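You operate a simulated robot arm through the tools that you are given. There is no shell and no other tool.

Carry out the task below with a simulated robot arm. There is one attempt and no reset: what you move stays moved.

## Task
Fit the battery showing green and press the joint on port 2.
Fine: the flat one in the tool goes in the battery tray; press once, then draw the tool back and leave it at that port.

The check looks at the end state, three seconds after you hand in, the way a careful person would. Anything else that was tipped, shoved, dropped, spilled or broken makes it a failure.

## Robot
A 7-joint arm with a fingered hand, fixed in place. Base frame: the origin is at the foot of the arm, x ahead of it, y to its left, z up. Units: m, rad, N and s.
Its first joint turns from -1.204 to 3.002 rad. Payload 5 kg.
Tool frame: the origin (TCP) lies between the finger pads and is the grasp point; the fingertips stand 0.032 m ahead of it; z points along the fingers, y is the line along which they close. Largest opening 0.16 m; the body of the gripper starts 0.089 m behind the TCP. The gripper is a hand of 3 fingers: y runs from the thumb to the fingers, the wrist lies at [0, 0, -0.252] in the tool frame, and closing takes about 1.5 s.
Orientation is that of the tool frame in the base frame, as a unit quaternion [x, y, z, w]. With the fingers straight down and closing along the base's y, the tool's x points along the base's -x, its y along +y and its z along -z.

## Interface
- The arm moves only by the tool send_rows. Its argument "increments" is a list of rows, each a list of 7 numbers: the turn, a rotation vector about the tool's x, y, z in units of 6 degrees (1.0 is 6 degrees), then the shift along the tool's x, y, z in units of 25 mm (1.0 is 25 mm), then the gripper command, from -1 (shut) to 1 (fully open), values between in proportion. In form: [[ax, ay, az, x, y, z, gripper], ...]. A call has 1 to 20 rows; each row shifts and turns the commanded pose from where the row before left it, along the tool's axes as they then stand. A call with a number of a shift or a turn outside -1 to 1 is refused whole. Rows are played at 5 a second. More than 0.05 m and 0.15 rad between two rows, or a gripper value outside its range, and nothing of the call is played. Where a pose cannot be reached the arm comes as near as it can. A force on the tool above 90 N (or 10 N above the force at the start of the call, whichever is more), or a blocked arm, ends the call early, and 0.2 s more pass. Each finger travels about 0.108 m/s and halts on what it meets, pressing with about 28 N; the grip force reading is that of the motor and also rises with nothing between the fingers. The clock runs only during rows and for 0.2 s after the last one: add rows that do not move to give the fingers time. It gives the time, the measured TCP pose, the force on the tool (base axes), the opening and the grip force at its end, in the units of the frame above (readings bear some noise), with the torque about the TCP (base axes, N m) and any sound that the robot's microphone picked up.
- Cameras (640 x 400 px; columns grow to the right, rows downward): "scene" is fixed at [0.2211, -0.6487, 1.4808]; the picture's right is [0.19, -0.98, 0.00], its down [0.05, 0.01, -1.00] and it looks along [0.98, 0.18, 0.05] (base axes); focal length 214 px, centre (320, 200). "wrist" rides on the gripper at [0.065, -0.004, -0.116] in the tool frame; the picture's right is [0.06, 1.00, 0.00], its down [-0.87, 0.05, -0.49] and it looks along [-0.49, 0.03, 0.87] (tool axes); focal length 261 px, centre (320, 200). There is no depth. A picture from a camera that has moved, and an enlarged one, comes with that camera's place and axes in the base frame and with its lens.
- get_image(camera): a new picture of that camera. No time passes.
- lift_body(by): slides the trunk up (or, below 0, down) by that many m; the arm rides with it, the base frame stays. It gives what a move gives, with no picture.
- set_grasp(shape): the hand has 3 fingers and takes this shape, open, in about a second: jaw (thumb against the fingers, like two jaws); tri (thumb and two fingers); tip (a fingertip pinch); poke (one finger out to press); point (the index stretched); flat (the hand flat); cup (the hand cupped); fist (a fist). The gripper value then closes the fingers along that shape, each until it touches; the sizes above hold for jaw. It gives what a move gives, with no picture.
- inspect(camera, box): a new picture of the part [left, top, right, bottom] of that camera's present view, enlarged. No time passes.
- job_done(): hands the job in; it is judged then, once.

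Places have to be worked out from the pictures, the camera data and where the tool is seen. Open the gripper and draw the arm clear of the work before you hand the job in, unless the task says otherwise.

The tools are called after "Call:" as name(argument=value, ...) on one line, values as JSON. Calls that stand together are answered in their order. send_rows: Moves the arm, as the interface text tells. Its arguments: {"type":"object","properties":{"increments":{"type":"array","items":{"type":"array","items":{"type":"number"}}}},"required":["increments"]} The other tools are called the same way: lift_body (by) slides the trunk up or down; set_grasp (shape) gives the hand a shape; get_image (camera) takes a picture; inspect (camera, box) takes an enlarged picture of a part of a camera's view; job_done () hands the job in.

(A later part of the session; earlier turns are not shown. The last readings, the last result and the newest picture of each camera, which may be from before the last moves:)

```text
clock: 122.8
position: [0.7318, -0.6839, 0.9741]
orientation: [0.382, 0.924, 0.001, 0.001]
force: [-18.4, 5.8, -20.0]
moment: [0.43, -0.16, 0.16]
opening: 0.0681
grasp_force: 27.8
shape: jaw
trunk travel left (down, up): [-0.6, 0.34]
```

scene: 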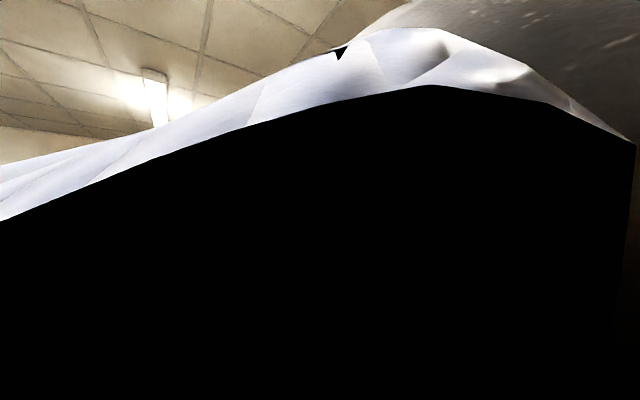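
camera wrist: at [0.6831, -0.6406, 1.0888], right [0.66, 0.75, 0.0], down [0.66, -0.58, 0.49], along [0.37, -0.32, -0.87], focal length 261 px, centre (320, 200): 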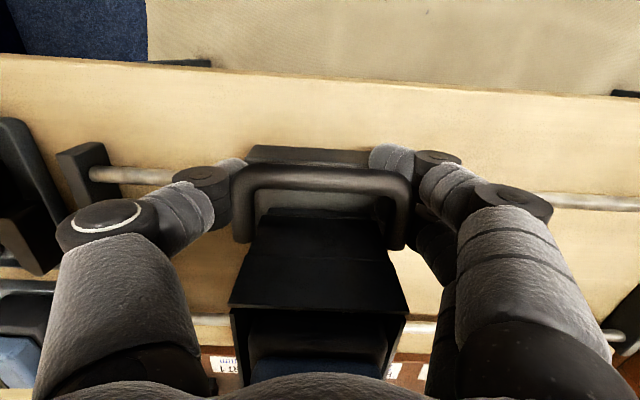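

The push is down to about 17 N with no movement. I open the hand and rise.

Call:
send_rows(increments=[[0, 0, 0, 0, 0, 0, 0.2], [0, 0, 0, 0, 0, 0, 0.6], [0, 0, 0, 0, 0, 0, 1], [0, 0, 0, 0, 0, 0, 1], [0, 0, 0, 0, 0, -0.8, 1], [0, 0, 0, 0, 0, -1, 1], [0, 0, 0, 0, 0, -1, 1], [0, 0, 0, 0, 0, -1, 1], [0, 0, 0, 0, 0, -1, 1], [0, 0, 0, 0, 0, -1, 1], [0, 0, 0, 0, 0, -1, 1], [0, 0, 0, 0, 0, -1, 1], [0, 0, 0, 0, 0, 0, 1]])

Call:
get_image(camera="wrist")

Call:
inspect(camera="scene", box=[340, 398, 553, 400])

```text
clock: 125.6
position: [0.7322, -0.6807, 1.1669]
orientation: [0.382, 0.924, 0.0, 0.0]
force: [0.1, -0.2, 0.4]
moment: [-0.01, 0.01, -0.01]
opening: 0.1599
grasp_force: 0.3
shape: jaw
trunk travel left (down, up): [-0.6, 0.34]
```

```text
taken
camera wrist: at [0.6836, -0.6392, 1.2826], right [0.66, 0.75, 0.0], down [0.65, -0.58, 0.49], along [0.37, -0.32, -0.87], focal length 261 px, centre (320, 200)
```

wrist: 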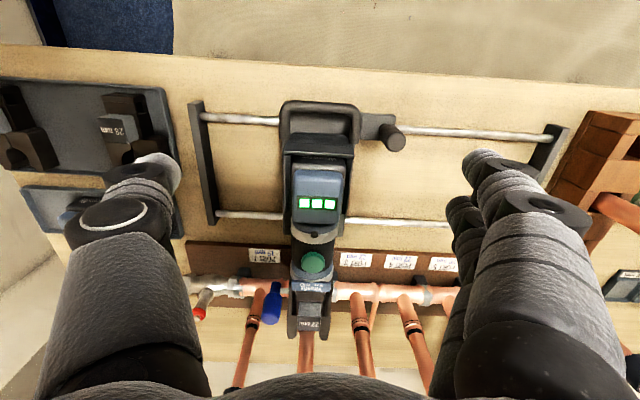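

```text
3.00 times, centred on (446, 399) of scene
camera zoom: at [0.2211, -0.6487, 1.4808], right [0.19, -0.98, 0.0], down [0.05, 0.01, -1.0], along [0.98, 0.18, 0.05], focal length 644 px, centre (-60, -398)
```

zoom: 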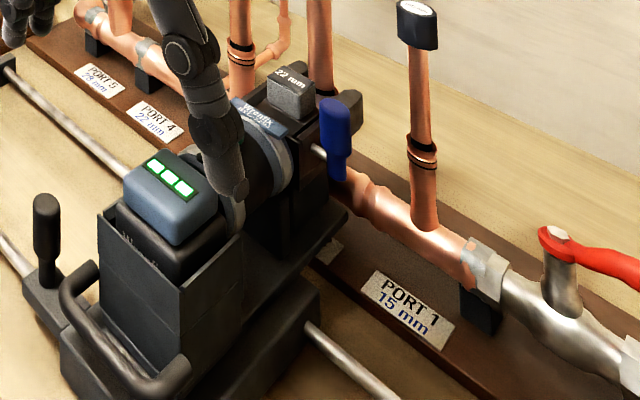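

The tool stays forward. I move out for a steep look at the jaw on the riser.

Call:
send_rows(increments=[[0, 0, 0, -1, 0, 0, 1], [0, 0, 0, -1, 0, 0, 1], [0, 0, 0, -1, 0, 0, 1], [0, 0, 0, -0.8, 0, 0, 1], [0, 0, 0, 0, 0, 0, 1]])

Call:
inspect(camera="wrist", box=[240, 225, 400, 325])

Call:
get_image(camera="wrist")

```text
clock: 126.8
position: [0.7992, -0.7479, 1.1709]
orientation: [0.382, 0.924, 0.0, 0.0]
force: [-1.1, -0.7, 0.4]
moment: [-0.01, 0.0, -0.01]
opening: 0.1598
grasp_force: 0.0
shape: jaw
trunk travel left (down, up): [-0.6, 0.34]
```

```text
4.00 times, centred on (320, 275) of wrist
camera zoom: at [0.7505, -0.7059, 1.2848], right [0.66, 0.75, 0.0], down [0.65, -0.58, 0.49], along [0.37, -0.32, -0.87], focal length 1043 px, centre (320, -100)
```

zoom: 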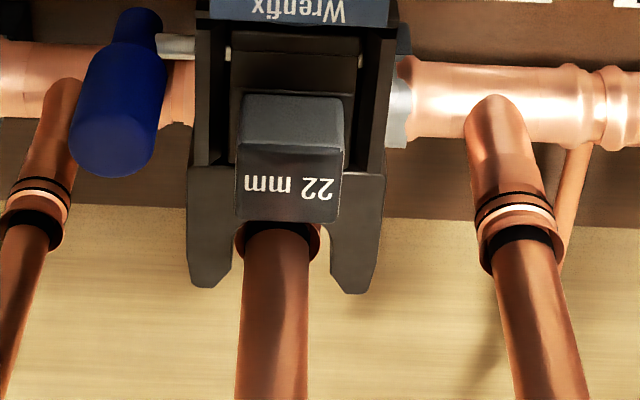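

```text
taken
camera wrist: at [0.7505, -0.7059, 1.2848], right [0.66, 0.75, 0.0], down [0.65, -0.58, 0.49], along [0.37, -0.32, -0.87], focal length 261 px, centre (320, 200)
```

wrist: 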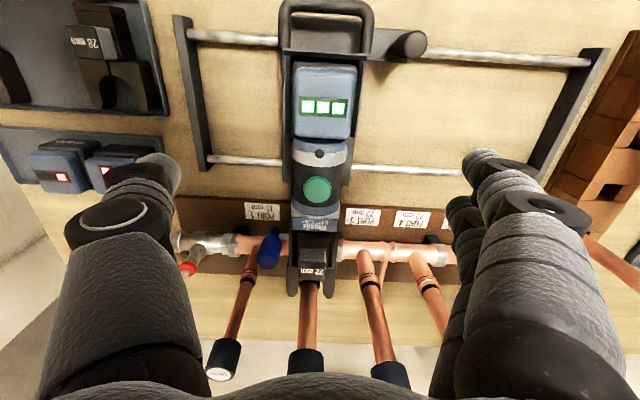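

The jaw is fully around the port 2 fitting: its tips now reach about 20 mm beyond the riser centre, which matches full engagement. The green button is now near s = 0.036, d = 1.150, z = 1.051; I rise a little and take the "poke" shape to see where its fingertip is.

Call:
send_rows(increments=[[0, 0, 0, 0.6, 0, -1, 1], [0, 0, 0, 0.6, 0, -1, 1], [0, 0, 0, 0.6, 0, -0.6, 1], [0, 0, 0, 0, 0, 0, 1]])

Call:
set_grasp(shape="poke")

Call:
get_image(camera="wrist")

Call:
inspect(camera="scene", box=[260, 380, 580, 400])

```text
clock: 127.8
position: [0.7678, -0.7168, 1.2326]
orientation: [0.383, 0.924, 0.001, 0.0]
force: [0.2, -0.7, -0.3]
moment: [-0.01, 0.0, -0.02]
opening: 0.1602
grasp_force: 0.0
shape: jaw
trunk travel left (down, up): [-0.6, 0.34]
```

```text
clock: 128.7
position: [0.7679, -0.7175, 1.2324]
orientation: [0.382, 0.924, 0.0, 0.0]
force: [-0.4, 0.2, 0.3]
moment: [-0.03, 0.03, -0.01]
opening: 0.0
grasp_force: 0.0
shape: poke
trunk travel left (down, up): [-0.6, 0.34]
```

```text
taken
camera wrist: at [0.719, -0.6746, 1.3481], right [0.66, 0.75, 0.0], down [0.65, -0.58, 0.49], along [0.37, -0.32, -0.87], focal length 261 px, centre (320, 200)
```

wrist: 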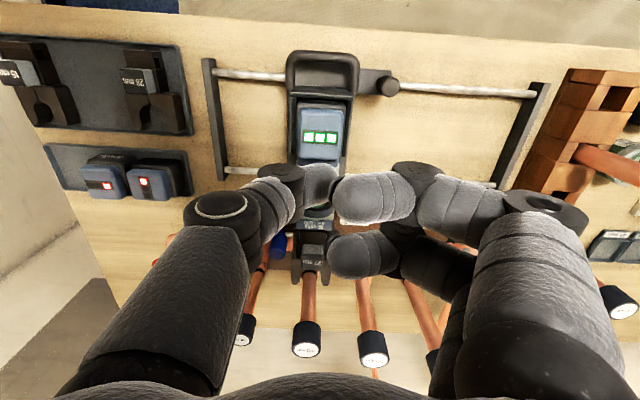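

```text
2.00 times, centred on (420, 390) of scene
camera zoom: at [0.2211, -0.6487, 1.4808], right [0.19, -0.98, 0.0], down [0.05, 0.01, -1.0], along [0.98, 0.18, 0.05], focal length 429 px, centre (120, -180)
```

zoom: 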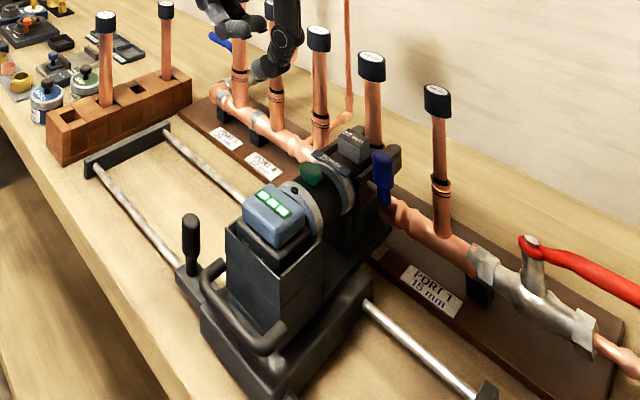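

In "poke" the fingers are drawn together near the tool axis. I look at it from the scene camera to see which tip stands lowest.

Call:
inspect(camera="scene", box=[330, 220, 490, 320])

Call:
inspect(camera="wrist", box=[220, 130, 460, 300])

```text
4.00 times, centred on (410, 270) of scene
camera zoom: at [0.2211, -0.6487, 1.4808], right [0.19, -0.98, 0.0], down [0.05, 0.01, -1.0], along [0.98, 0.18, 0.05], focal length 858 px, centre (-40, -80)
```

zoom: 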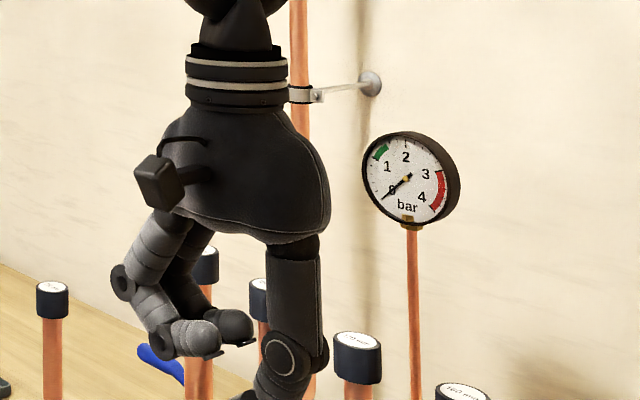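

```text
2.35 times, centred on (340, 215) of wrist
camera zoom: at [0.719, -0.6746, 1.3481], right [0.66, 0.75, 0.0], down [0.65, -0.58, 0.49], along [0.37, -0.32, -0.87], focal length 613 px, centre (273, 165)
```

zoom: 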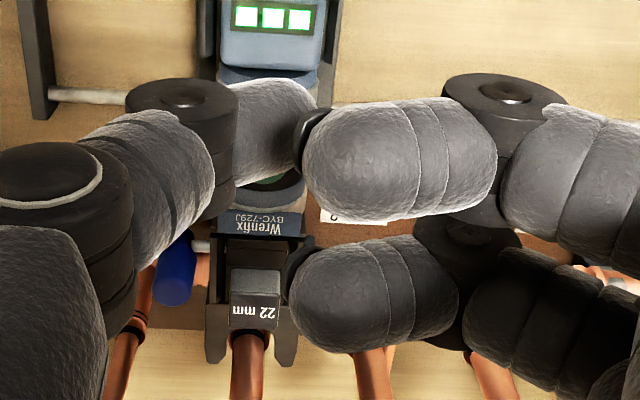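

The visual pose is ambiguous for pressing. I try the "point" shape (index stretched) and look again.

Call:
set_grasp(shape="point")

Call:
get_image(camera="wrist")

Call:
inspect(camera="scene", box=[330, 240, 490, 340])

```text
clock: 129.6
position: [0.7674, -0.717, 1.2334]
orientation: [0.382, 0.924, 0.0, 0.001]
force: [-1.1, -0.1, 0.3]
moment: [0.02, 0.02, -0.02]
opening: 0.0
grasp_force: 0.1
shape: point
trunk travel left (down, up): [-0.6, 0.34]
```

```text
taken
camera wrist: at [0.7189, -0.6745, 1.3482], right [0.66, 0.75, 0.0], down [0.65, -0.58, 0.49], along [0.37, -0.32, -0.87], focal length 261 px, centre (320, 200)
```

wrist: 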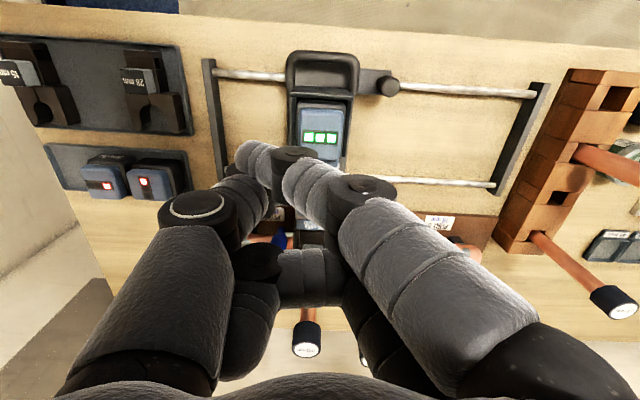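

```text
4.00 times, centred on (410, 290) of scene
camera zoom: at [0.2211, -0.6487, 1.4808], right [0.19, -0.98, 0.0], down [0.05, 0.01, -1.0], along [0.98, 0.18, 0.05], focal length 858 px, centre (-40, -160)
```

zoom: 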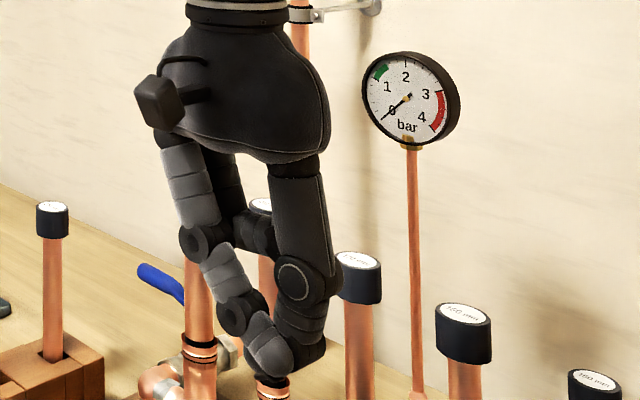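

In "point" the index tip ends up off-axis, whereas in "poke" the thumb tip lies on the tool axis about 32 mm ahead of the TCP with the fingers held higher. I go back to "poke" and tilt the hand 20° outward for reach, well above the tool.

Call:
set_grasp(shape="poke")

Call:
send_rows(increments=[[0, -0.84, 0, 0, 0, 0, 1], [0, -0.83, 0, 0, 0, 0, 1], [0, -0.83, 0, 0, 0, 0, 1], [0, -0.83, 0, 0, 0, 0, 1], [0, 0, 0, 0, 0, 0, 1]])

Call:
get_image(camera="wrist")

Call:
inspect(camera="scene", box=[330, 240, 490, 340])

```text
clock: 130.5
position: [0.7682, -0.7158, 1.2331]
orientation: [0.382, 0.924, 0.0, 0.0]
force: [-0.5, -0.1, -0.3]
moment: [-0.02, 0.03, 0.01]
opening: 0.0
grasp_force: 0.0
shape: poke
trunk travel left (down, up): [-0.6, 0.34]
```

```text
clock: 131.7
position: [0.7681, -0.7176, 1.2334]
orientation: [0.377, 0.91, -0.067, 0.16]
force: [-0.1, -0.3, 0.2]
moment: [0.02, 0.04, 0.0]
opening: 0.0002
grasp_force: 0.0
shape: poke
trunk travel left (down, up): [-0.6, 0.34]
```

```text
taken
camera wrist: at [0.6935, -0.6486, 1.3189], right [0.66, 0.75, -0.02], down [0.5, -0.42, 0.76], along [0.56, -0.51, -0.65], focal length 261 px, centre (320, 200)
```

wrist: 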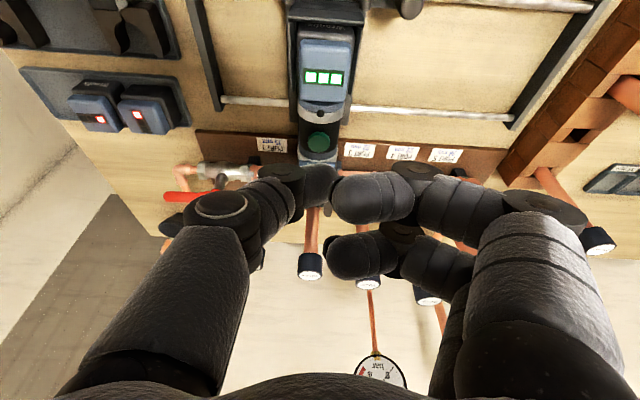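

```text
4.00 times, centred on (410, 290) of scene
camera zoom: at [0.2211, -0.6487, 1.4808], right [0.19, -0.98, 0.0], down [0.05, 0.01, -1.0], along [0.98, 0.18, 0.05], focal length 858 px, centre (-40, -160)
```

zoom: 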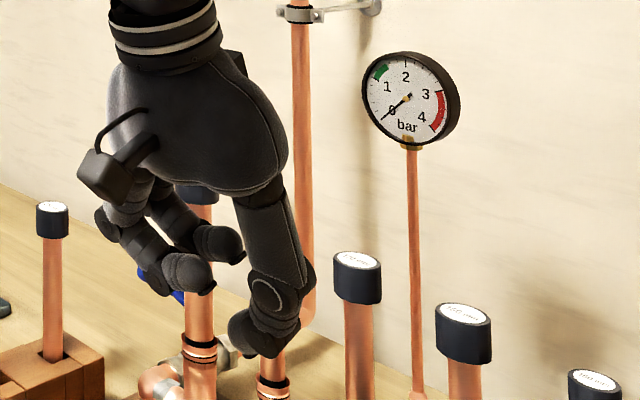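

The thumb's underside would do the pressing in "poke", which is blunt. "Point" has a clearly lowest, visible index tip, so I switch to that in this tilted pose and look from both cameras.

Call:
set_grasp(shape="point")

Call:
get_image(camera="wrist")

Call:
inspect(camera="scene", box=[330, 240, 490, 340])

```text
clock: 132.6
position: [0.7671, -0.717, 1.2336]
orientation: [0.377, 0.91, -0.066, 0.16]
force: [0.0, -0.2, -0.7]
moment: [-0.01, 0.02, -0.01]
opening: 0.0
grasp_force: 0.0
shape: point
trunk travel left (down, up): [-0.6, 0.34]
```

```text
taken
camera wrist: at [0.693, -0.6488, 1.3191], right [0.66, 0.75, -0.02], down [0.5, -0.42, 0.76], along [0.56, -0.51, -0.65], focal length 261 px, centre (320, 200)
```

wrist: 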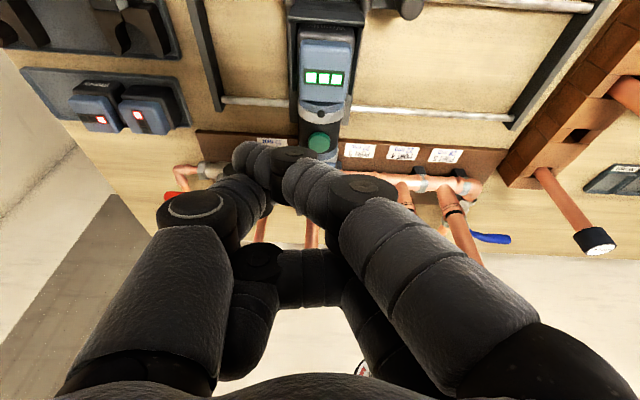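

```text
4.00 times, centred on (410, 290) of scene
camera zoom: at [0.2211, -0.6487, 1.4808], right [0.19, -0.98, 0.0], down [0.05, 0.01, -1.0], along [0.98, 0.18, 0.05], focal length 858 px, centre (-40, -160)
```

zoom: 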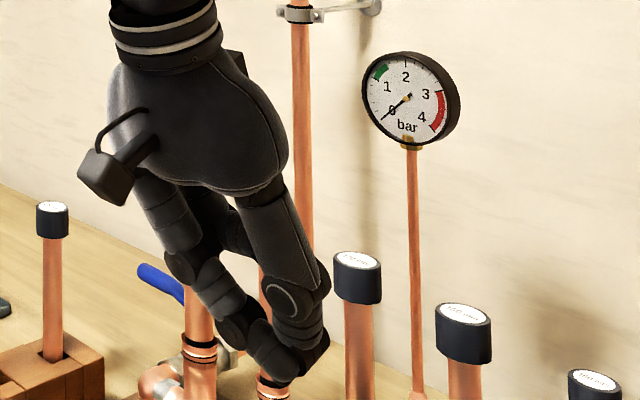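

The index tip is the lowest point, about 36 mm to -s and 19 mm to +x of the TCP. I tilt to 35° for reach and move so that the tip comes over the green button, still high up.

Call:
send_rows(increments=[[0, -0.84, 0, 0, 0, 0, 1], [0, -0.83, 0, 0, 0, 0, 1], [0, -0.83, 0, 0, 0, 0, 1], [0, 0, 0, -0.597, 0.244, 0.418, 1], [0, 0, 0, -0.597, 0.244, 0.418, 1], [0, 0, 0, -0.597, 0.244, 0.418, 1], [0, 0, 0, -0.597, 0.244, 0.418, 1], [0, 0, 0, -0.597, 0.244, 0.418, 1], [0, 0, 0, -0.597, 0.244, 0.418, 1], [0, 0, 0, 0, 0, 0, 1]])

Call:
get_image(camera="wrist")

Call:
inspect(camera="scene", box=[340, 290, 560, 400])

```text
clock: 134.8
position: [0.8703, -0.7679, 1.2346]
orientation: [0.365, 0.881, -0.115, 0.279]
force: [-0.3, 0.7, -1.2]
moment: [0.0, -0.01, -0.02]
opening: 0.0001
grasp_force: 0.1
shape: point
trunk travel left (down, up): [-0.6, 0.34]
```

```text
taken
camera wrist: at [0.7825, -0.6869, 1.291], right [0.67, 0.74, -0.03], down [0.34, -0.27, 0.9], along [0.66, -0.62, -0.43], focal length 261 px, centre (320, 200)
```

wrist: 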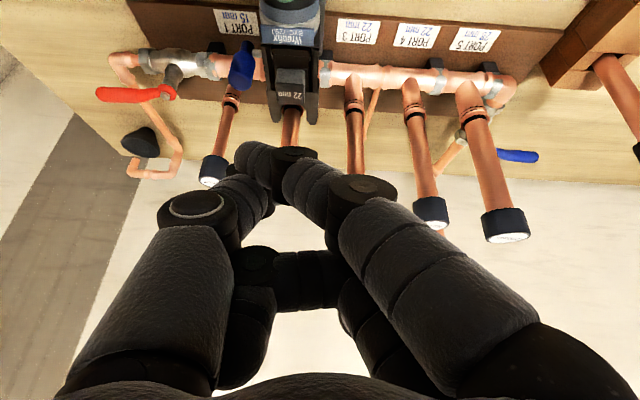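

```text
2.91 times, centred on (450, 345) of scene
camera zoom: at [0.2211, -0.6487, 1.4808], right [0.19, -0.98, 0.0], down [0.05, 0.01, -1.0], along [0.98, 0.18, 0.05], focal length 624 px, centre (-58, -222)
```

zoom: 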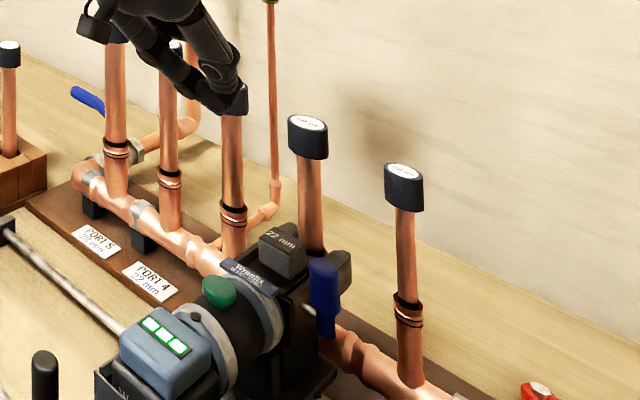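

The tip is near (s = 0.032, d = 1.154, z ≈ 1.21), nearly above the button. I correct by 4 mm each way and descend about 0.12 m.

Call:
send_rows(increments=[[0, 0, 0, 0.577, 0.032, 0.768, 1], [0, 0, 0, 0.577, 0.032, 0.768, 1], [0, 0, 0, 0.577, 0.032, 0.768, 1], [0, 0, 0, 0.577, 0.032, 0.768, 1], [0, 0, 0, 0.577, 0.032, 0.768, 1], [0, 0, 0, 0, 0, 0, 1]])

Call:
get_image(camera="wrist")

Call:
inspect(camera="scene", box=[360, 398, 520, 400])

```text
clock: 136.2
position: [0.8692, -0.7621, 1.1145]
orientation: [0.364, 0.881, -0.115, 0.278]
force: [0.6, -0.3, 0.0]
moment: [0.02, 0.0, 0.03]
opening: 0.0002
grasp_force: 0.0
shape: point
trunk travel left (down, up): [-0.6, 0.34]
```

```text
taken
camera wrist: at [0.7822, -0.6806, 1.1704], right [0.67, 0.74, -0.03], down [0.34, -0.27, 0.9], along [0.66, -0.61, -0.43], focal length 261 px, centre (320, 200)
```

wrist: 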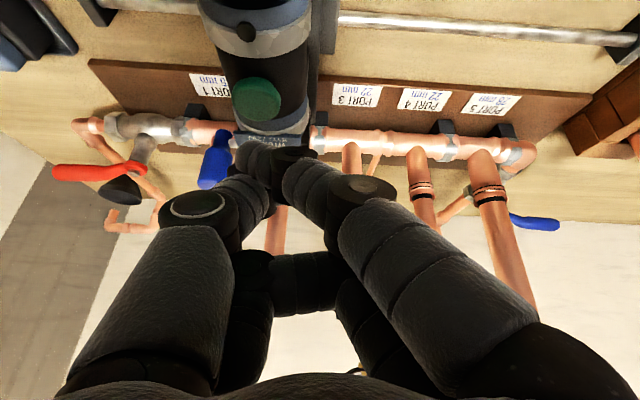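

```text
4.00 times, centred on (440, 399) of scene
camera zoom: at [0.2211, -0.6487, 1.4808], right [0.19, -0.98, 0.0], down [0.05, 0.01, -1.0], along [0.98, 0.18, 0.05], focal length 858 px, centre (-160, -596)
```

zoom: 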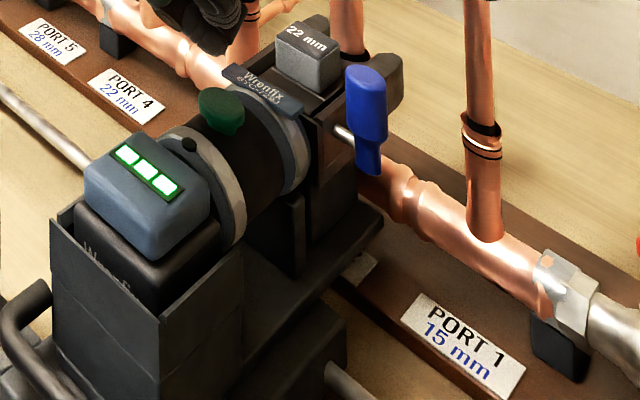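

The tip (s ≈ 0.037, d ≈ 1.149) is right above the button (s ≈ 0.035, d ≈ 1.150), roughly 35 mm higher. I lower 25 mm and look closely from the scene camera.

Call:
send_rows(increments=[[0, 0, 0, 0.287, 0, 0.41, 1], [0, 0, 0, 0.287, -0.04, 0.41, 1], [0, 0, 0, 0, 0, 0, 1]])

Call:
get_image(camera="wrist")

Call:
inspect(camera="scene", box=[350, 350, 510, 400])

```text
clock: 137.0
position: [0.8685, -0.7625, 1.0881]
orientation: [0.364, 0.881, -0.115, 0.278]
force: [-0.5, -0.6, 0.9]
moment: [0.0, 0.03, 0.0]
opening: 0.0003
grasp_force: 0.0
shape: point
trunk travel left (down, up): [-0.6, 0.34]
```

```text
taken
camera wrist: at [0.7818, -0.6811, 1.1454], right [0.67, 0.74, -0.04], down [0.34, -0.27, 0.9], along [0.66, -0.62, -0.43], focal length 261 px, centre (320, 200)
```

wrist: 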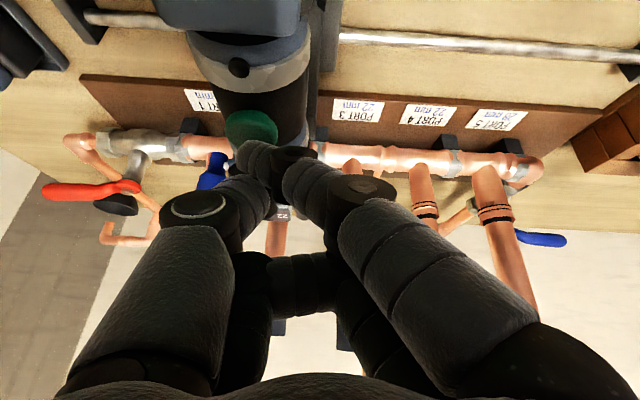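

```text
4.00 times, centred on (430, 375) of scene
camera zoom: at [0.2211, -0.6487, 1.4808], right [0.19, -0.98, 0.0], down [0.05, 0.01, -1.0], along [0.98, 0.18, 0.05], focal length 858 px, centre (-120, -500)
```

zoom: 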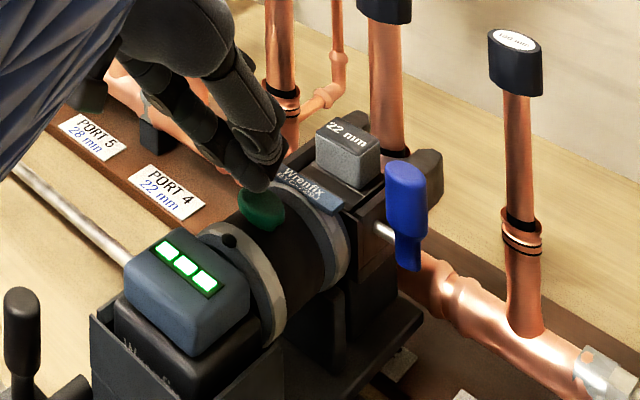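

The fingertip is only a few millimetres above the green button. I lower in 2 mm steps and watch the force and sound.

Call:
send_rows(increments=[[0, 0, 0, 0.046, 0, 0.066, 1], [0, 0, 0, 0.046, 0, 0.066, 1], [0, 0, 0, 0.046, 0, 0.066, 1], [0, 0, 0, 0, 0, 0, 1]])

Call:
inspect(camera="scene", box=[380, 370, 460, 400])

```text
clock: 138.0
position: [0.8683, -0.7617, 1.0842]
orientation: [0.364, 0.881, -0.115, 0.279]
force: [0.8, -0.2, 7.2]
moment: [-0.18, 0.19, 0.03]
opening: 0.0
grasp_force: 0.0
shape: point
trunk travel left (down, up): [-0.6, 0.34]
heard: click
```

```text
8.00 times, centred on (420, 385) of scene
camera zoom: at [0.2211, -0.6487, 1.4808], right [0.19, -0.98, 0.0], down [0.05, 0.01, -1.0], along [0.98, 0.18, 0.05], focal length 1716 px, centre (-480, -1280)
```

zoom: 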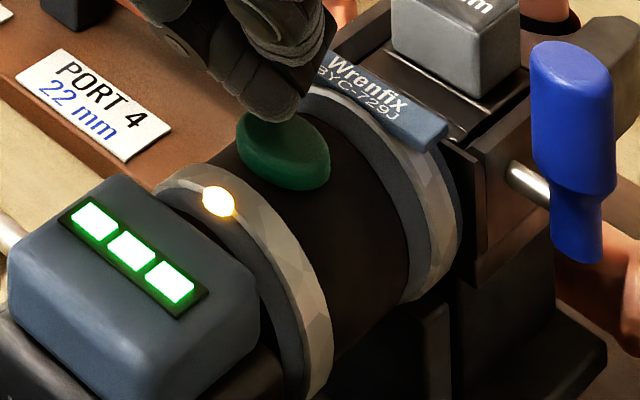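

A click was heard and the amber cycle light came on, with 7 N on the button. I hold still and listen for the cycle to run through.

Call:
send_rows(increments=[[0, 0, 0, 0, 0, 0, 1], [0, 0, 0, 0, 0, 0, 1], [0, 0, 0, 0, 0, 0, 1], [0, 0, 0, 0, 0, 0, 1], [0, 0, 0, 0, 0, 0, 1]])

Call:
inspect(camera="scene", box=[380, 370, 460, 400])

```text
clock: 139.2
position: [0.8694, -0.7619, 1.0823]
orientation: [0.365, 0.881, -0.115, 0.278]
force: [0.1, -1.8, 10.1]
moment: [-0.22, 0.29, 0.08]
opening: 0.0
grasp_force: 0.1
shape: point
trunk travel left (down, up): [-0.6, 0.34]
```

```text
8.00 times, centred on (420, 385) of scene
camera zoom: at [0.2211, -0.6487, 1.4808], right [0.19, -0.98, 0.0], down [0.05, 0.01, -1.0], along [0.98, 0.18, 0.05], focal length 1716 px, centre (-480, -1280)
```

zoom: 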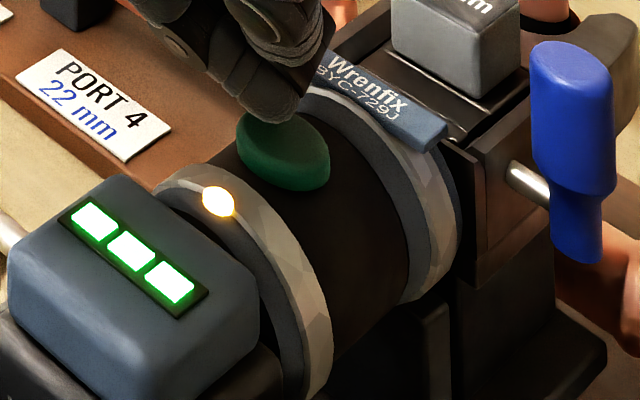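

The amber light is still on and nothing else has moved. I keep holding and wait a few seconds more.

Call:
send_rows(increments=[[0, 0, 0, 0, 0, 0, 1], [0, 0, 0, 0, 0, 0, 1], [0, 0, 0, 0, 0, 0, 1], [0, 0, 0, 0, 0, 0, 1], [0, 0, 0, 0, 0, 0, 1], [0, 0, 0, 0, 0, 0, 1], [0, 0, 0, 0, 0, 0, 1], [0, 0, 0, 0, 0, 0, 1]])

Call:
inspect(camera="scene", box=[380, 370, 460, 400])

```text
clock: 141.0
position: [0.8685, -0.763, 1.0832]
orientation: [0.365, 0.881, -0.116, 0.278]
force: [-0.7, 0.1, 10.7]
moment: [-0.21, 0.24, -0.02]
opening: 0.0002
grasp_force: 0.1
shape: point
trunk travel left (down, up): [-0.6, 0.34]
```

```text
8.00 times, centred on (420, 385) of scene
camera zoom: at [0.2211, -0.6487, 1.4808], right [0.19, -0.98, 0.0], down [0.05, 0.01, -1.0], along [0.98, 0.18, 0.05], focal length 1716 px, centre (-480, -1280)
```

zoom: 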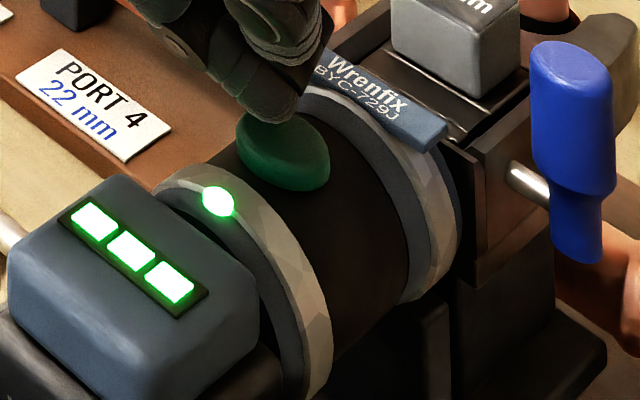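

The light turned green: one full cycle is done. I lift the finger straight up off the button and rise clear.

Call:
send_rows(increments=[[0, 0, 0, -0.3, 0, -0.43, 1], [0, 0, 0, -0.5, 0, -0.71, 1], [0, 0, 0, -0.6, 0, -0.86, 1], [0, 0, 0, -0.6, 0, -0.86, 1], [0, 0, 0, -0.6, 0, -0.86, 1], [0, 0, 0, -0.6, 0, -0.86, 1], [0, 0, 0, 0, 0, 0, 1]])

Call:
inspect(camera="scene", box=[340, 398, 553, 400])

```text
clock: 142.6
position: [0.8689, -0.7626, 1.221]
orientation: [0.366, 0.881, -0.115, 0.277]
force: [0.1, -0.4, -0.1]
moment: [-0.01, 0.02, -0.05]
opening: 0.0001
grasp_force: 0.0
shape: point
trunk travel left (down, up): [-0.6, 0.34]
```

```text
3.00 times, centred on (446, 399) of scene
camera zoom: at [0.2211, -0.6487, 1.4808], right [0.19, -0.98, 0.0], down [0.05, 0.01, -1.0], along [0.98, 0.18, 0.05], focal length 644 px, centre (-60, -398)
```

zoom: 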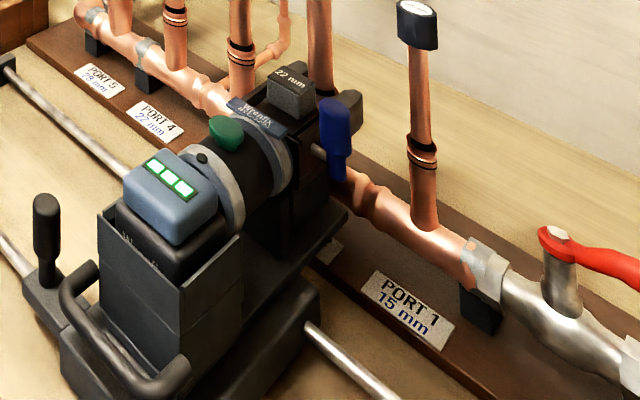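

The finger is clear, the cycle light is out and the tool is still forward. I retreat toward the robot, undo the tilt and go back to the jaw shape above the loop handle.

Call:
send_rows(increments=[[0, 0, 0, 0.8, -0.25, -0.56, 1], [0, 0, 0, 0.8, -0.25, -0.56, 1], [0, 0, 0, 0.8, -0.25, -0.56, 1], [0, 0, 0, 0.8, -0.25, -0.56, 1], [0, 0, 0, 0.8, -0.25, -0.56, 1], [0, 0, 0, 0.9, -0.3, -0.64, 1], [0, 0.972, 0, 0, 0, 0, 1], [0, 0.972, 0, 0, 0, 0, 1], [0, 0.972, 0, 0, 0, 0, 1], [0, 0.972, 0, 0, 0, 0, 1], [0, 0.972, 0, 0, 0, 0, 1], [0, 0.972, 0, 0, 0, 0, 1], [0, 0, 0, 0, 0, 0, 1]])

Call:
set_grasp(shape="jaw")

Call:
get_image(camera="wrist")

```text
clock: 145.4
position: [0.7349, -0.6854, 1.2236]
orientation: [0.38, 0.925, 0.001, 0.001]
force: [-0.4, 0.7, -0.1]
moment: [-0.01, -0.04, 0.01]
opening: 0.0002
grasp_force: 0.1
shape: point
trunk travel left (down, up): [-0.6, 0.34]
```

```text
clock: 146.3
position: [0.7353, -0.6854, 1.2233]
orientation: [0.382, 0.924, 0.0, 0.0]
force: [-0.7, 0.1, -0.2]
moment: [0.01, -0.04, 0.02]
opening: 0.1095
grasp_force: 0.0
shape: jaw
trunk travel left (down, up): [-0.6, 0.34]
```

```text
taken
camera wrist: at [0.6868, -0.6417, 1.3379], right [0.66, 0.75, 0.0], down [0.65, -0.58, 0.49], along [0.37, -0.32, -0.87], focal length 261 px, centre (320, 200)
```

wrist: 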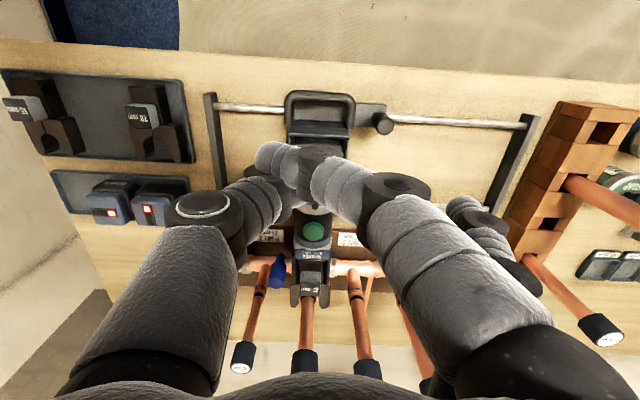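

The hand is still opening. I let it finish and line up over the loop (s = 0.036, d = 1.000) before descending.

Call:
send_rows(increments=[[0, 0, 0, 0.18, 0.03, 0, 1], [0, 0, 0, 0, 0, 0, 1], [0, 0, 0, 0, 0, 0, 1], [0, 0, 0, 0, 0, 1, 1], [0, 0, 0, 0, 0, 1, 1], [0, 0, 0, 0, 0, 1, 1], [0, 0, 0, 0, 0, 1, 1], [0, 0, 0, 0, 0, 0, 1]])

Call:
get_image(camera="wrist")

```text
clock: 148.1
position: [0.7326, -0.6787, 1.1227]
orientation: [0.382, 0.924, 0.0, 0.0]
force: [-1.0, 0.7, 0.0]
moment: [-0.03, -0.02, -0.02]
opening: 0.1093
grasp_force: 0.1
shape: jaw
trunk travel left (down, up): [-0.6, 0.34]
```

```text
taken
camera wrist: at [0.6841, -0.6373, 1.2381], right [0.66, 0.75, 0.0], down [0.65, -0.58, 0.49], along [0.37, -0.32, -0.87], focal length 261 px, centre (320, 200)
```

wrist: 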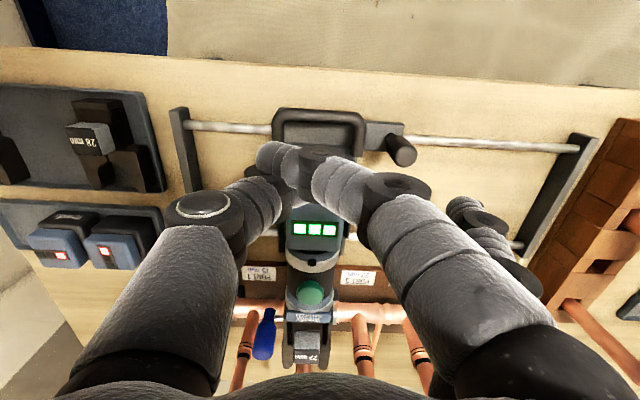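

The index and thumb are crossed from the pointing shape and block each other (opening stuck at 0.109). I rise again, go through "poke" to uncross them, and then to jaw.

Call:
send_rows(increments=[[0, 0, 0, 0, 0, -1, 1], [0, 0, 0, 0, 0, -1, 1], [0, 0, 0, 0, 0, -1, 1], [0, 0, 0, 0, 0, 0, 1]])

Call:
set_grasp(shape="point")

Call:
set_grasp(shape="poke")

Call:
get_image(camera="wrist")

```text
clock: 149.1
position: [0.7324, -0.6809, 1.1973]
orientation: [0.381, 0.924, 0.0, 0.0]
force: [0.3, -0.1, -0.4]
moment: [0.03, 0.01, -0.02]
opening: 0.1095
grasp_force: 0.0
shape: jaw
trunk travel left (down, up): [-0.6, 0.34]
```

```text
clock: 150.0
position: [0.734, -0.6805, 1.1966]
orientation: [0.382, 0.924, 0.0, 0.0]
force: [-0.7, -0.1, 0.2]
moment: [0.04, 0.0, 0.0]
opening: 0.0001
grasp_force: 0.0
shape: point
trunk travel left (down, up): [-0.6, 0.34]
```

```text
clock: 150.9
position: [0.7334, -0.6808, 1.1973]
orientation: [0.383, 0.924, -0.001, 0.0]
force: [0.2, -0.2, 0.2]
moment: [0.0, 0.01, 0.02]
opening: 0.0
grasp_force: 0.1
shape: poke
trunk travel left (down, up): [-0.6, 0.34]
```

```text
taken
camera wrist: at [0.6845, -0.6379, 1.3124], right [0.66, 0.75, 0.0], down [0.65, -0.58, 0.49], along [0.37, -0.32, -0.87], focal length 261 px, centre (320, 200)
```

wrist: 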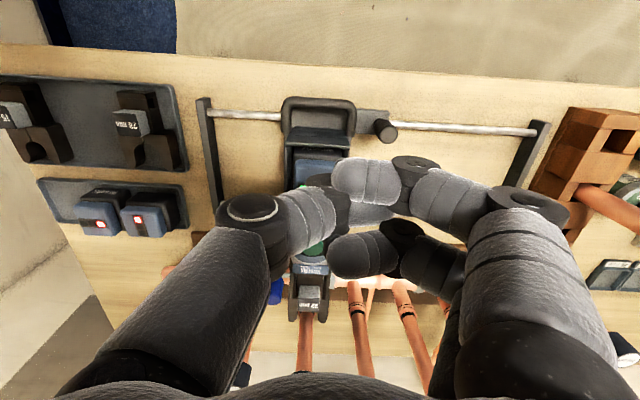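

Now the index lies above the thumb instead of hooked around it. I open to the jaw shape.

Call:
set_grasp(shape="jaw")

Call:
send_rows(increments=[[0, 0, 0, 0, 0, 0, 1], [0, 0, 0, 0, 0, 0, 1], [0, 0, 0, 0, 0, 0, 1]])

Call:
get_image(camera="wrist")

```text
clock: 151.8
position: [0.7328, -0.6804, 1.1968]
orientation: [0.382, 0.924, 0.0, 0.0]
force: [-0.3, -0.5, -0.1]
moment: [0.04, -0.03, 0.02]
opening: 0.1115
grasp_force: 0.2
shape: jaw
trunk travel left (down, up): [-0.6, 0.34]
```

```text
clock: 152.6
position: [0.7336, -0.6814, 1.1974]
orientation: [0.382, 0.924, 0.0, 0.0]
force: [0.0, -0.2, 0.4]
moment: [-0.03, 0.02, -0.02]
opening: 0.1111
grasp_force: 0.0
shape: jaw
trunk travel left (down, up): [-0.6, 0.34]
```

```text
taken
camera wrist: at [0.6845, -0.6379, 1.3124], right [0.66, 0.75, 0.0], down [0.65, -0.58, 0.49], along [0.37, -0.32, -0.87], focal length 261 px, centre (320, 200)
```

wrist: 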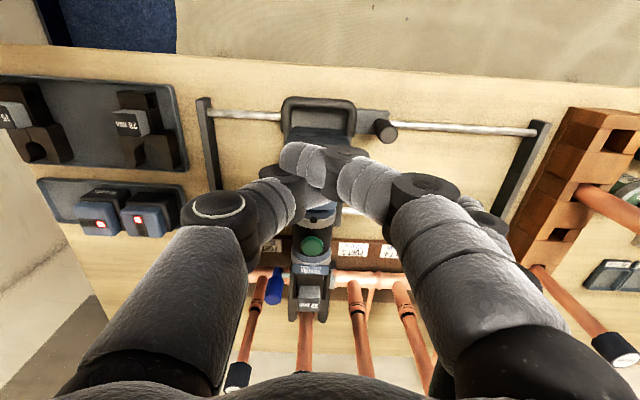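

They are still crossed. I try "fist" to curl everything back, then look.

Call:
set_grasp(shape="fist")

Call:
get_image(camera="wrist")

Call:
inspect(camera="scene", box=[320, 250, 480, 350])

```text
clock: 153.5
position: [0.7317, -0.6801, 1.1972]
orientation: [0.382, 0.924, -0.001, 0.001]
force: [0.4, 0.9, 0.3]
moment: [-0.03, 0.0, -0.02]
opening: 0.0002
grasp_force: 0.0
shape: fist
trunk travel left (down, up): [-0.6, 0.34]
```

```text
taken
camera wrist: at [0.6845, -0.6379, 1.3124], right [0.66, 0.75, 0.0], down [0.65, -0.58, 0.49], along [0.37, -0.32, -0.87], focal length 261 px, centre (320, 200)
```

wrist: 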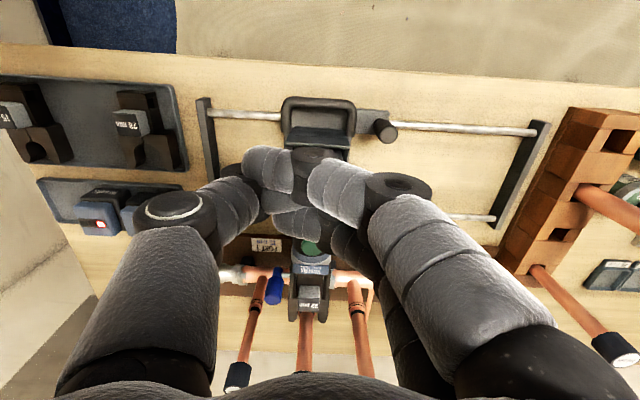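

```text
4.00 times, centred on (400, 300) of scene
camera zoom: at [0.2211, -0.6487, 1.4808], right [0.19, -0.98, 0.0], down [0.05, 0.01, -1.0], along [0.98, 0.18, 0.05], focal length 858 px, centre (0, -200)
```

zoom: 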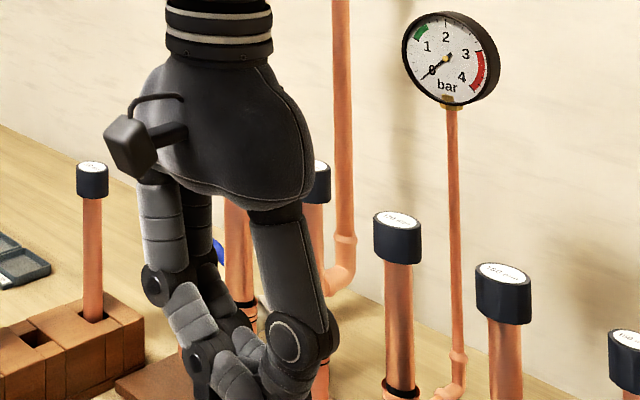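

The index is still hooked past the thumb. I return to "point" and compare with the earlier clean pointing picture.

Call:
set_grasp(shape="point")

Call:
send_rows(increments=[[0, 0, 0, 0, 0, 0, 1], [0, 0, 0, 0, 0, 0, 1], [0, 0, 0, 0, 0, 0, 1], [0, 0, 0, 0, 0, 0, 1]])

Call:
get_image(camera="wrist")

```text
clock: 154.4
position: [0.7329, -0.6806, 1.1982]
orientation: [0.382, 0.924, 0.0, 0.0]
force: [0.3, 0.1, -0.3]
moment: [0.0, -0.05, -0.01]
opening: 0.0
grasp_force: 0.1
shape: point
trunk travel left (down, up): [-0.6, 0.34]
```

```text
clock: 155.4
position: [0.732, -0.6807, 1.1972]
orientation: [0.382, 0.924, 0.0, 0.0]
force: [0.8, -0.5, -1.0]
moment: [-0.04, -0.01, -0.01]
opening: 0.0004
grasp_force: 0.0
shape: point
trunk travel left (down, up): [-0.6, 0.34]
```

```text
taken
camera wrist: at [0.6845, -0.6379, 1.3124], right [0.66, 0.75, 0.0], down [0.65, -0.58, 0.49], along [0.37, -0.32, -0.87], focal length 261 px, centre (320, 200)
```

wrist: 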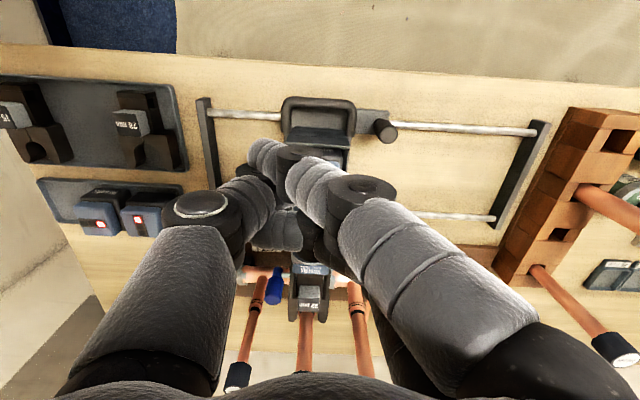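

The middle finger is now also caught differently. I try going through "poke" to "flat", hoping the thumb swings aside first.

Call:
set_grasp(shape="poke")

Call:
get_image(camera="wrist")

Call:
set_grasp(shape="flat")

Call:
get_image(camera="wrist")

```text
clock: 156.3
position: [0.7325, -0.6803, 1.1981]
orientation: [0.382, 0.924, 0.001, 0.0]
force: [-0.2, -0.3, 0.4]
moment: [0.03, 0.02, -0.01]
opening: 0.0
grasp_force: 0.0
shape: poke
trunk travel left (down, up): [-0.6, 0.34]
```

```text
taken
camera wrist: at [0.6845, -0.6379, 1.3124], right [0.66, 0.75, 0.0], down [0.65, -0.58, 0.49], along [0.37, -0.32, -0.87], focal length 261 px, centre (320, 200)
```

wrist: 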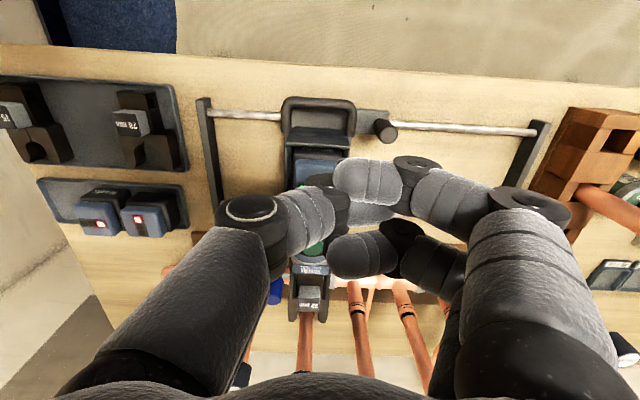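

```text
clock: 157.2
position: [0.7319, -0.6815, 1.1977]
orientation: [0.382, 0.924, 0.0, 0.0]
force: [0.3, 0.9, -0.9]
moment: [0.01, -0.02, -0.01]
opening: 0.152
grasp_force: 0.2
shape: flat
trunk travel left (down, up): [-0.6, 0.34]
```

```text
taken
camera wrist: at [0.6845, -0.6379, 1.3124], right [0.66, 0.75, 0.0], down [0.65, -0.58, 0.49], along [0.37, -0.32, -0.87], focal length 261 px, centre (320, 200)
```

wrist: 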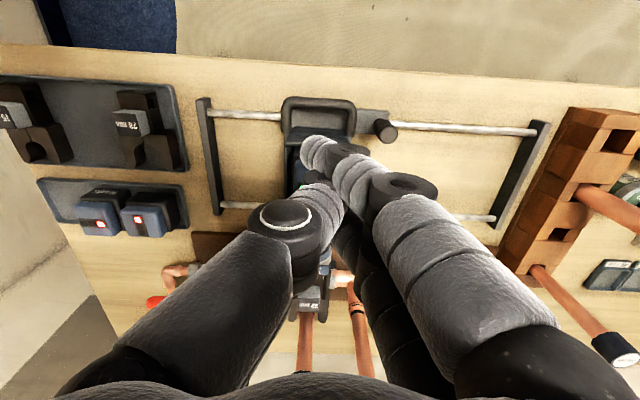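

In "flat" the opening reads 0.152, so things have loosened. I go to jaw from here.

Call:
set_grasp(shape="jaw")

Call:
get_image(camera="wrist")

```text
clock: 158.1
position: [0.7336, -0.6805, 1.198]
orientation: [0.382, 0.924, 0.0, 0.0]
force: [-0.8, -0.1, -0.1]
moment: [0.0, -0.02, 0.03]
opening: 0.0
grasp_force: 0.1
shape: jaw
trunk travel left (down, up): [-0.6, 0.34]
```

```text
taken
camera wrist: at [0.6845, -0.6379, 1.3124], right [0.66, 0.75, 0.0], down [0.65, -0.58, 0.49], along [0.37, -0.32, -0.87], focal length 261 px, centre (320, 200)
```

wrist: 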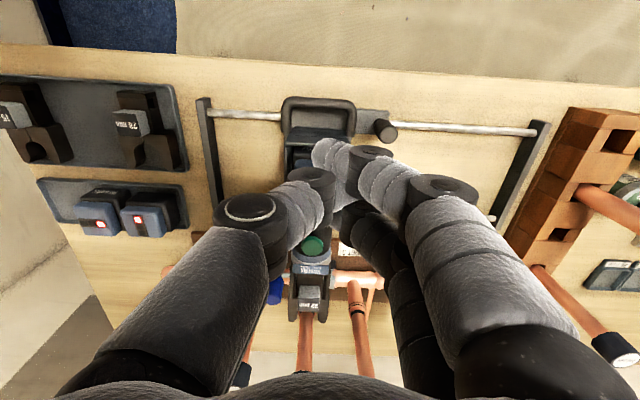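

Now everything is held near the middle. I zoom in from both cameras to understand how the digits are crossed.

Call:
inspect(camera="wrist", box=[200, 120, 460, 290])

Call:
inspect(camera="scene", box=[330, 290, 430, 370])

```text
2.35 times, centred on (330, 205) of wrist
camera zoom: at [0.6845, -0.6379, 1.3124], right [0.66, 0.75, 0.0], down [0.65, -0.58, 0.49], along [0.37, -0.32, -0.87], focal length 613 px, centre (296, 188)
```

zoom: 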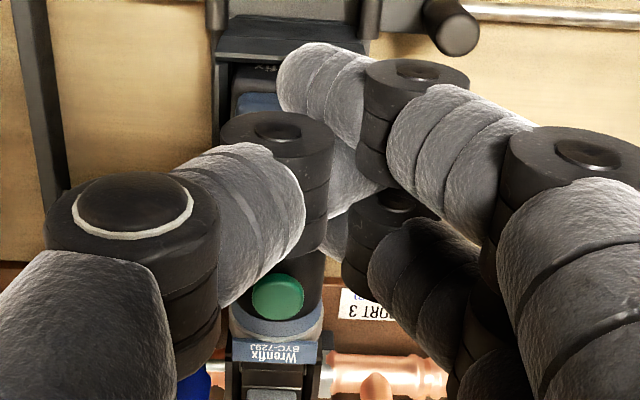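

```text
5.00 times, centred on (380, 330) of scene
camera zoom: at [0.2211, -0.6487, 1.4808], right [0.19, -0.98, 0.0], down [0.05, 0.01, -1.0], along [0.98, 0.18, 0.05], focal length 1072 px, centre (20, -450)
```

zoom: 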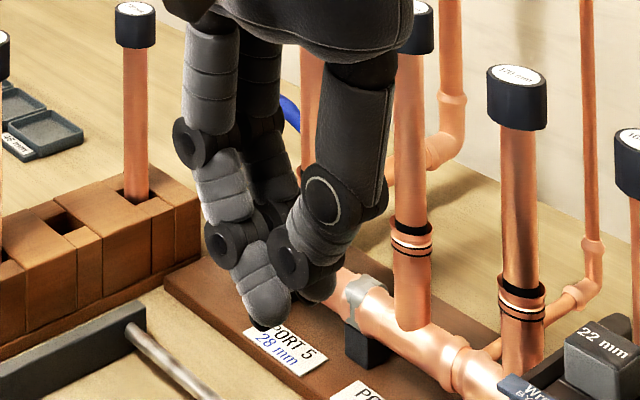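

The digits look like a plain pinch now rather than hooked. I command the gripper open with a few still rows.

Call:
send_rows(increments=[[0, 0, 0, 0, 0, 0, 1], [0, 0, 0, 0, 0, 0, 1], [0, 0, 0, 0, 0, 0, 1], [0, 0, 0, 0, 0, 0, 1], [0, 0, 0, 0, 0, 0, 1], [0, 0, 0, 0, 0, 0, 1], [0, 0, 0, 0, 0, 0, 1], [0, 0, 0, 0, 0, 0, 1]])

Call:
inspect(camera="wrist", box=[200, 120, 460, 290])

```text
clock: 159.9
position: [0.7331, -0.6801, 1.1981]
orientation: [0.381, 0.925, 0.0, 0.0]
force: [-0.6, -0.6, 0.4]
moment: [0.0, 0.03, 0.04]
opening: 0.0
grasp_force: 0.0
shape: jaw
trunk travel left (down, up): [-0.6, 0.34]
```

```text
2.35 times, centred on (330, 205) of wrist
camera zoom: at [0.6845, -0.6379, 1.3124], right [0.66, 0.75, 0.0], down [0.65, -0.58, 0.49], along [0.37, -0.32, -0.87], focal length 613 px, centre (296, 188)
```

zoom: 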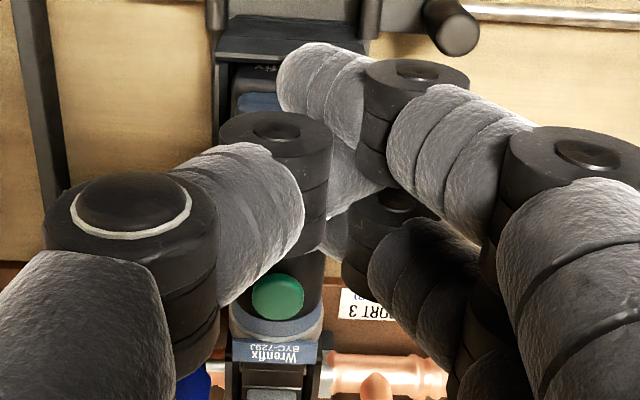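

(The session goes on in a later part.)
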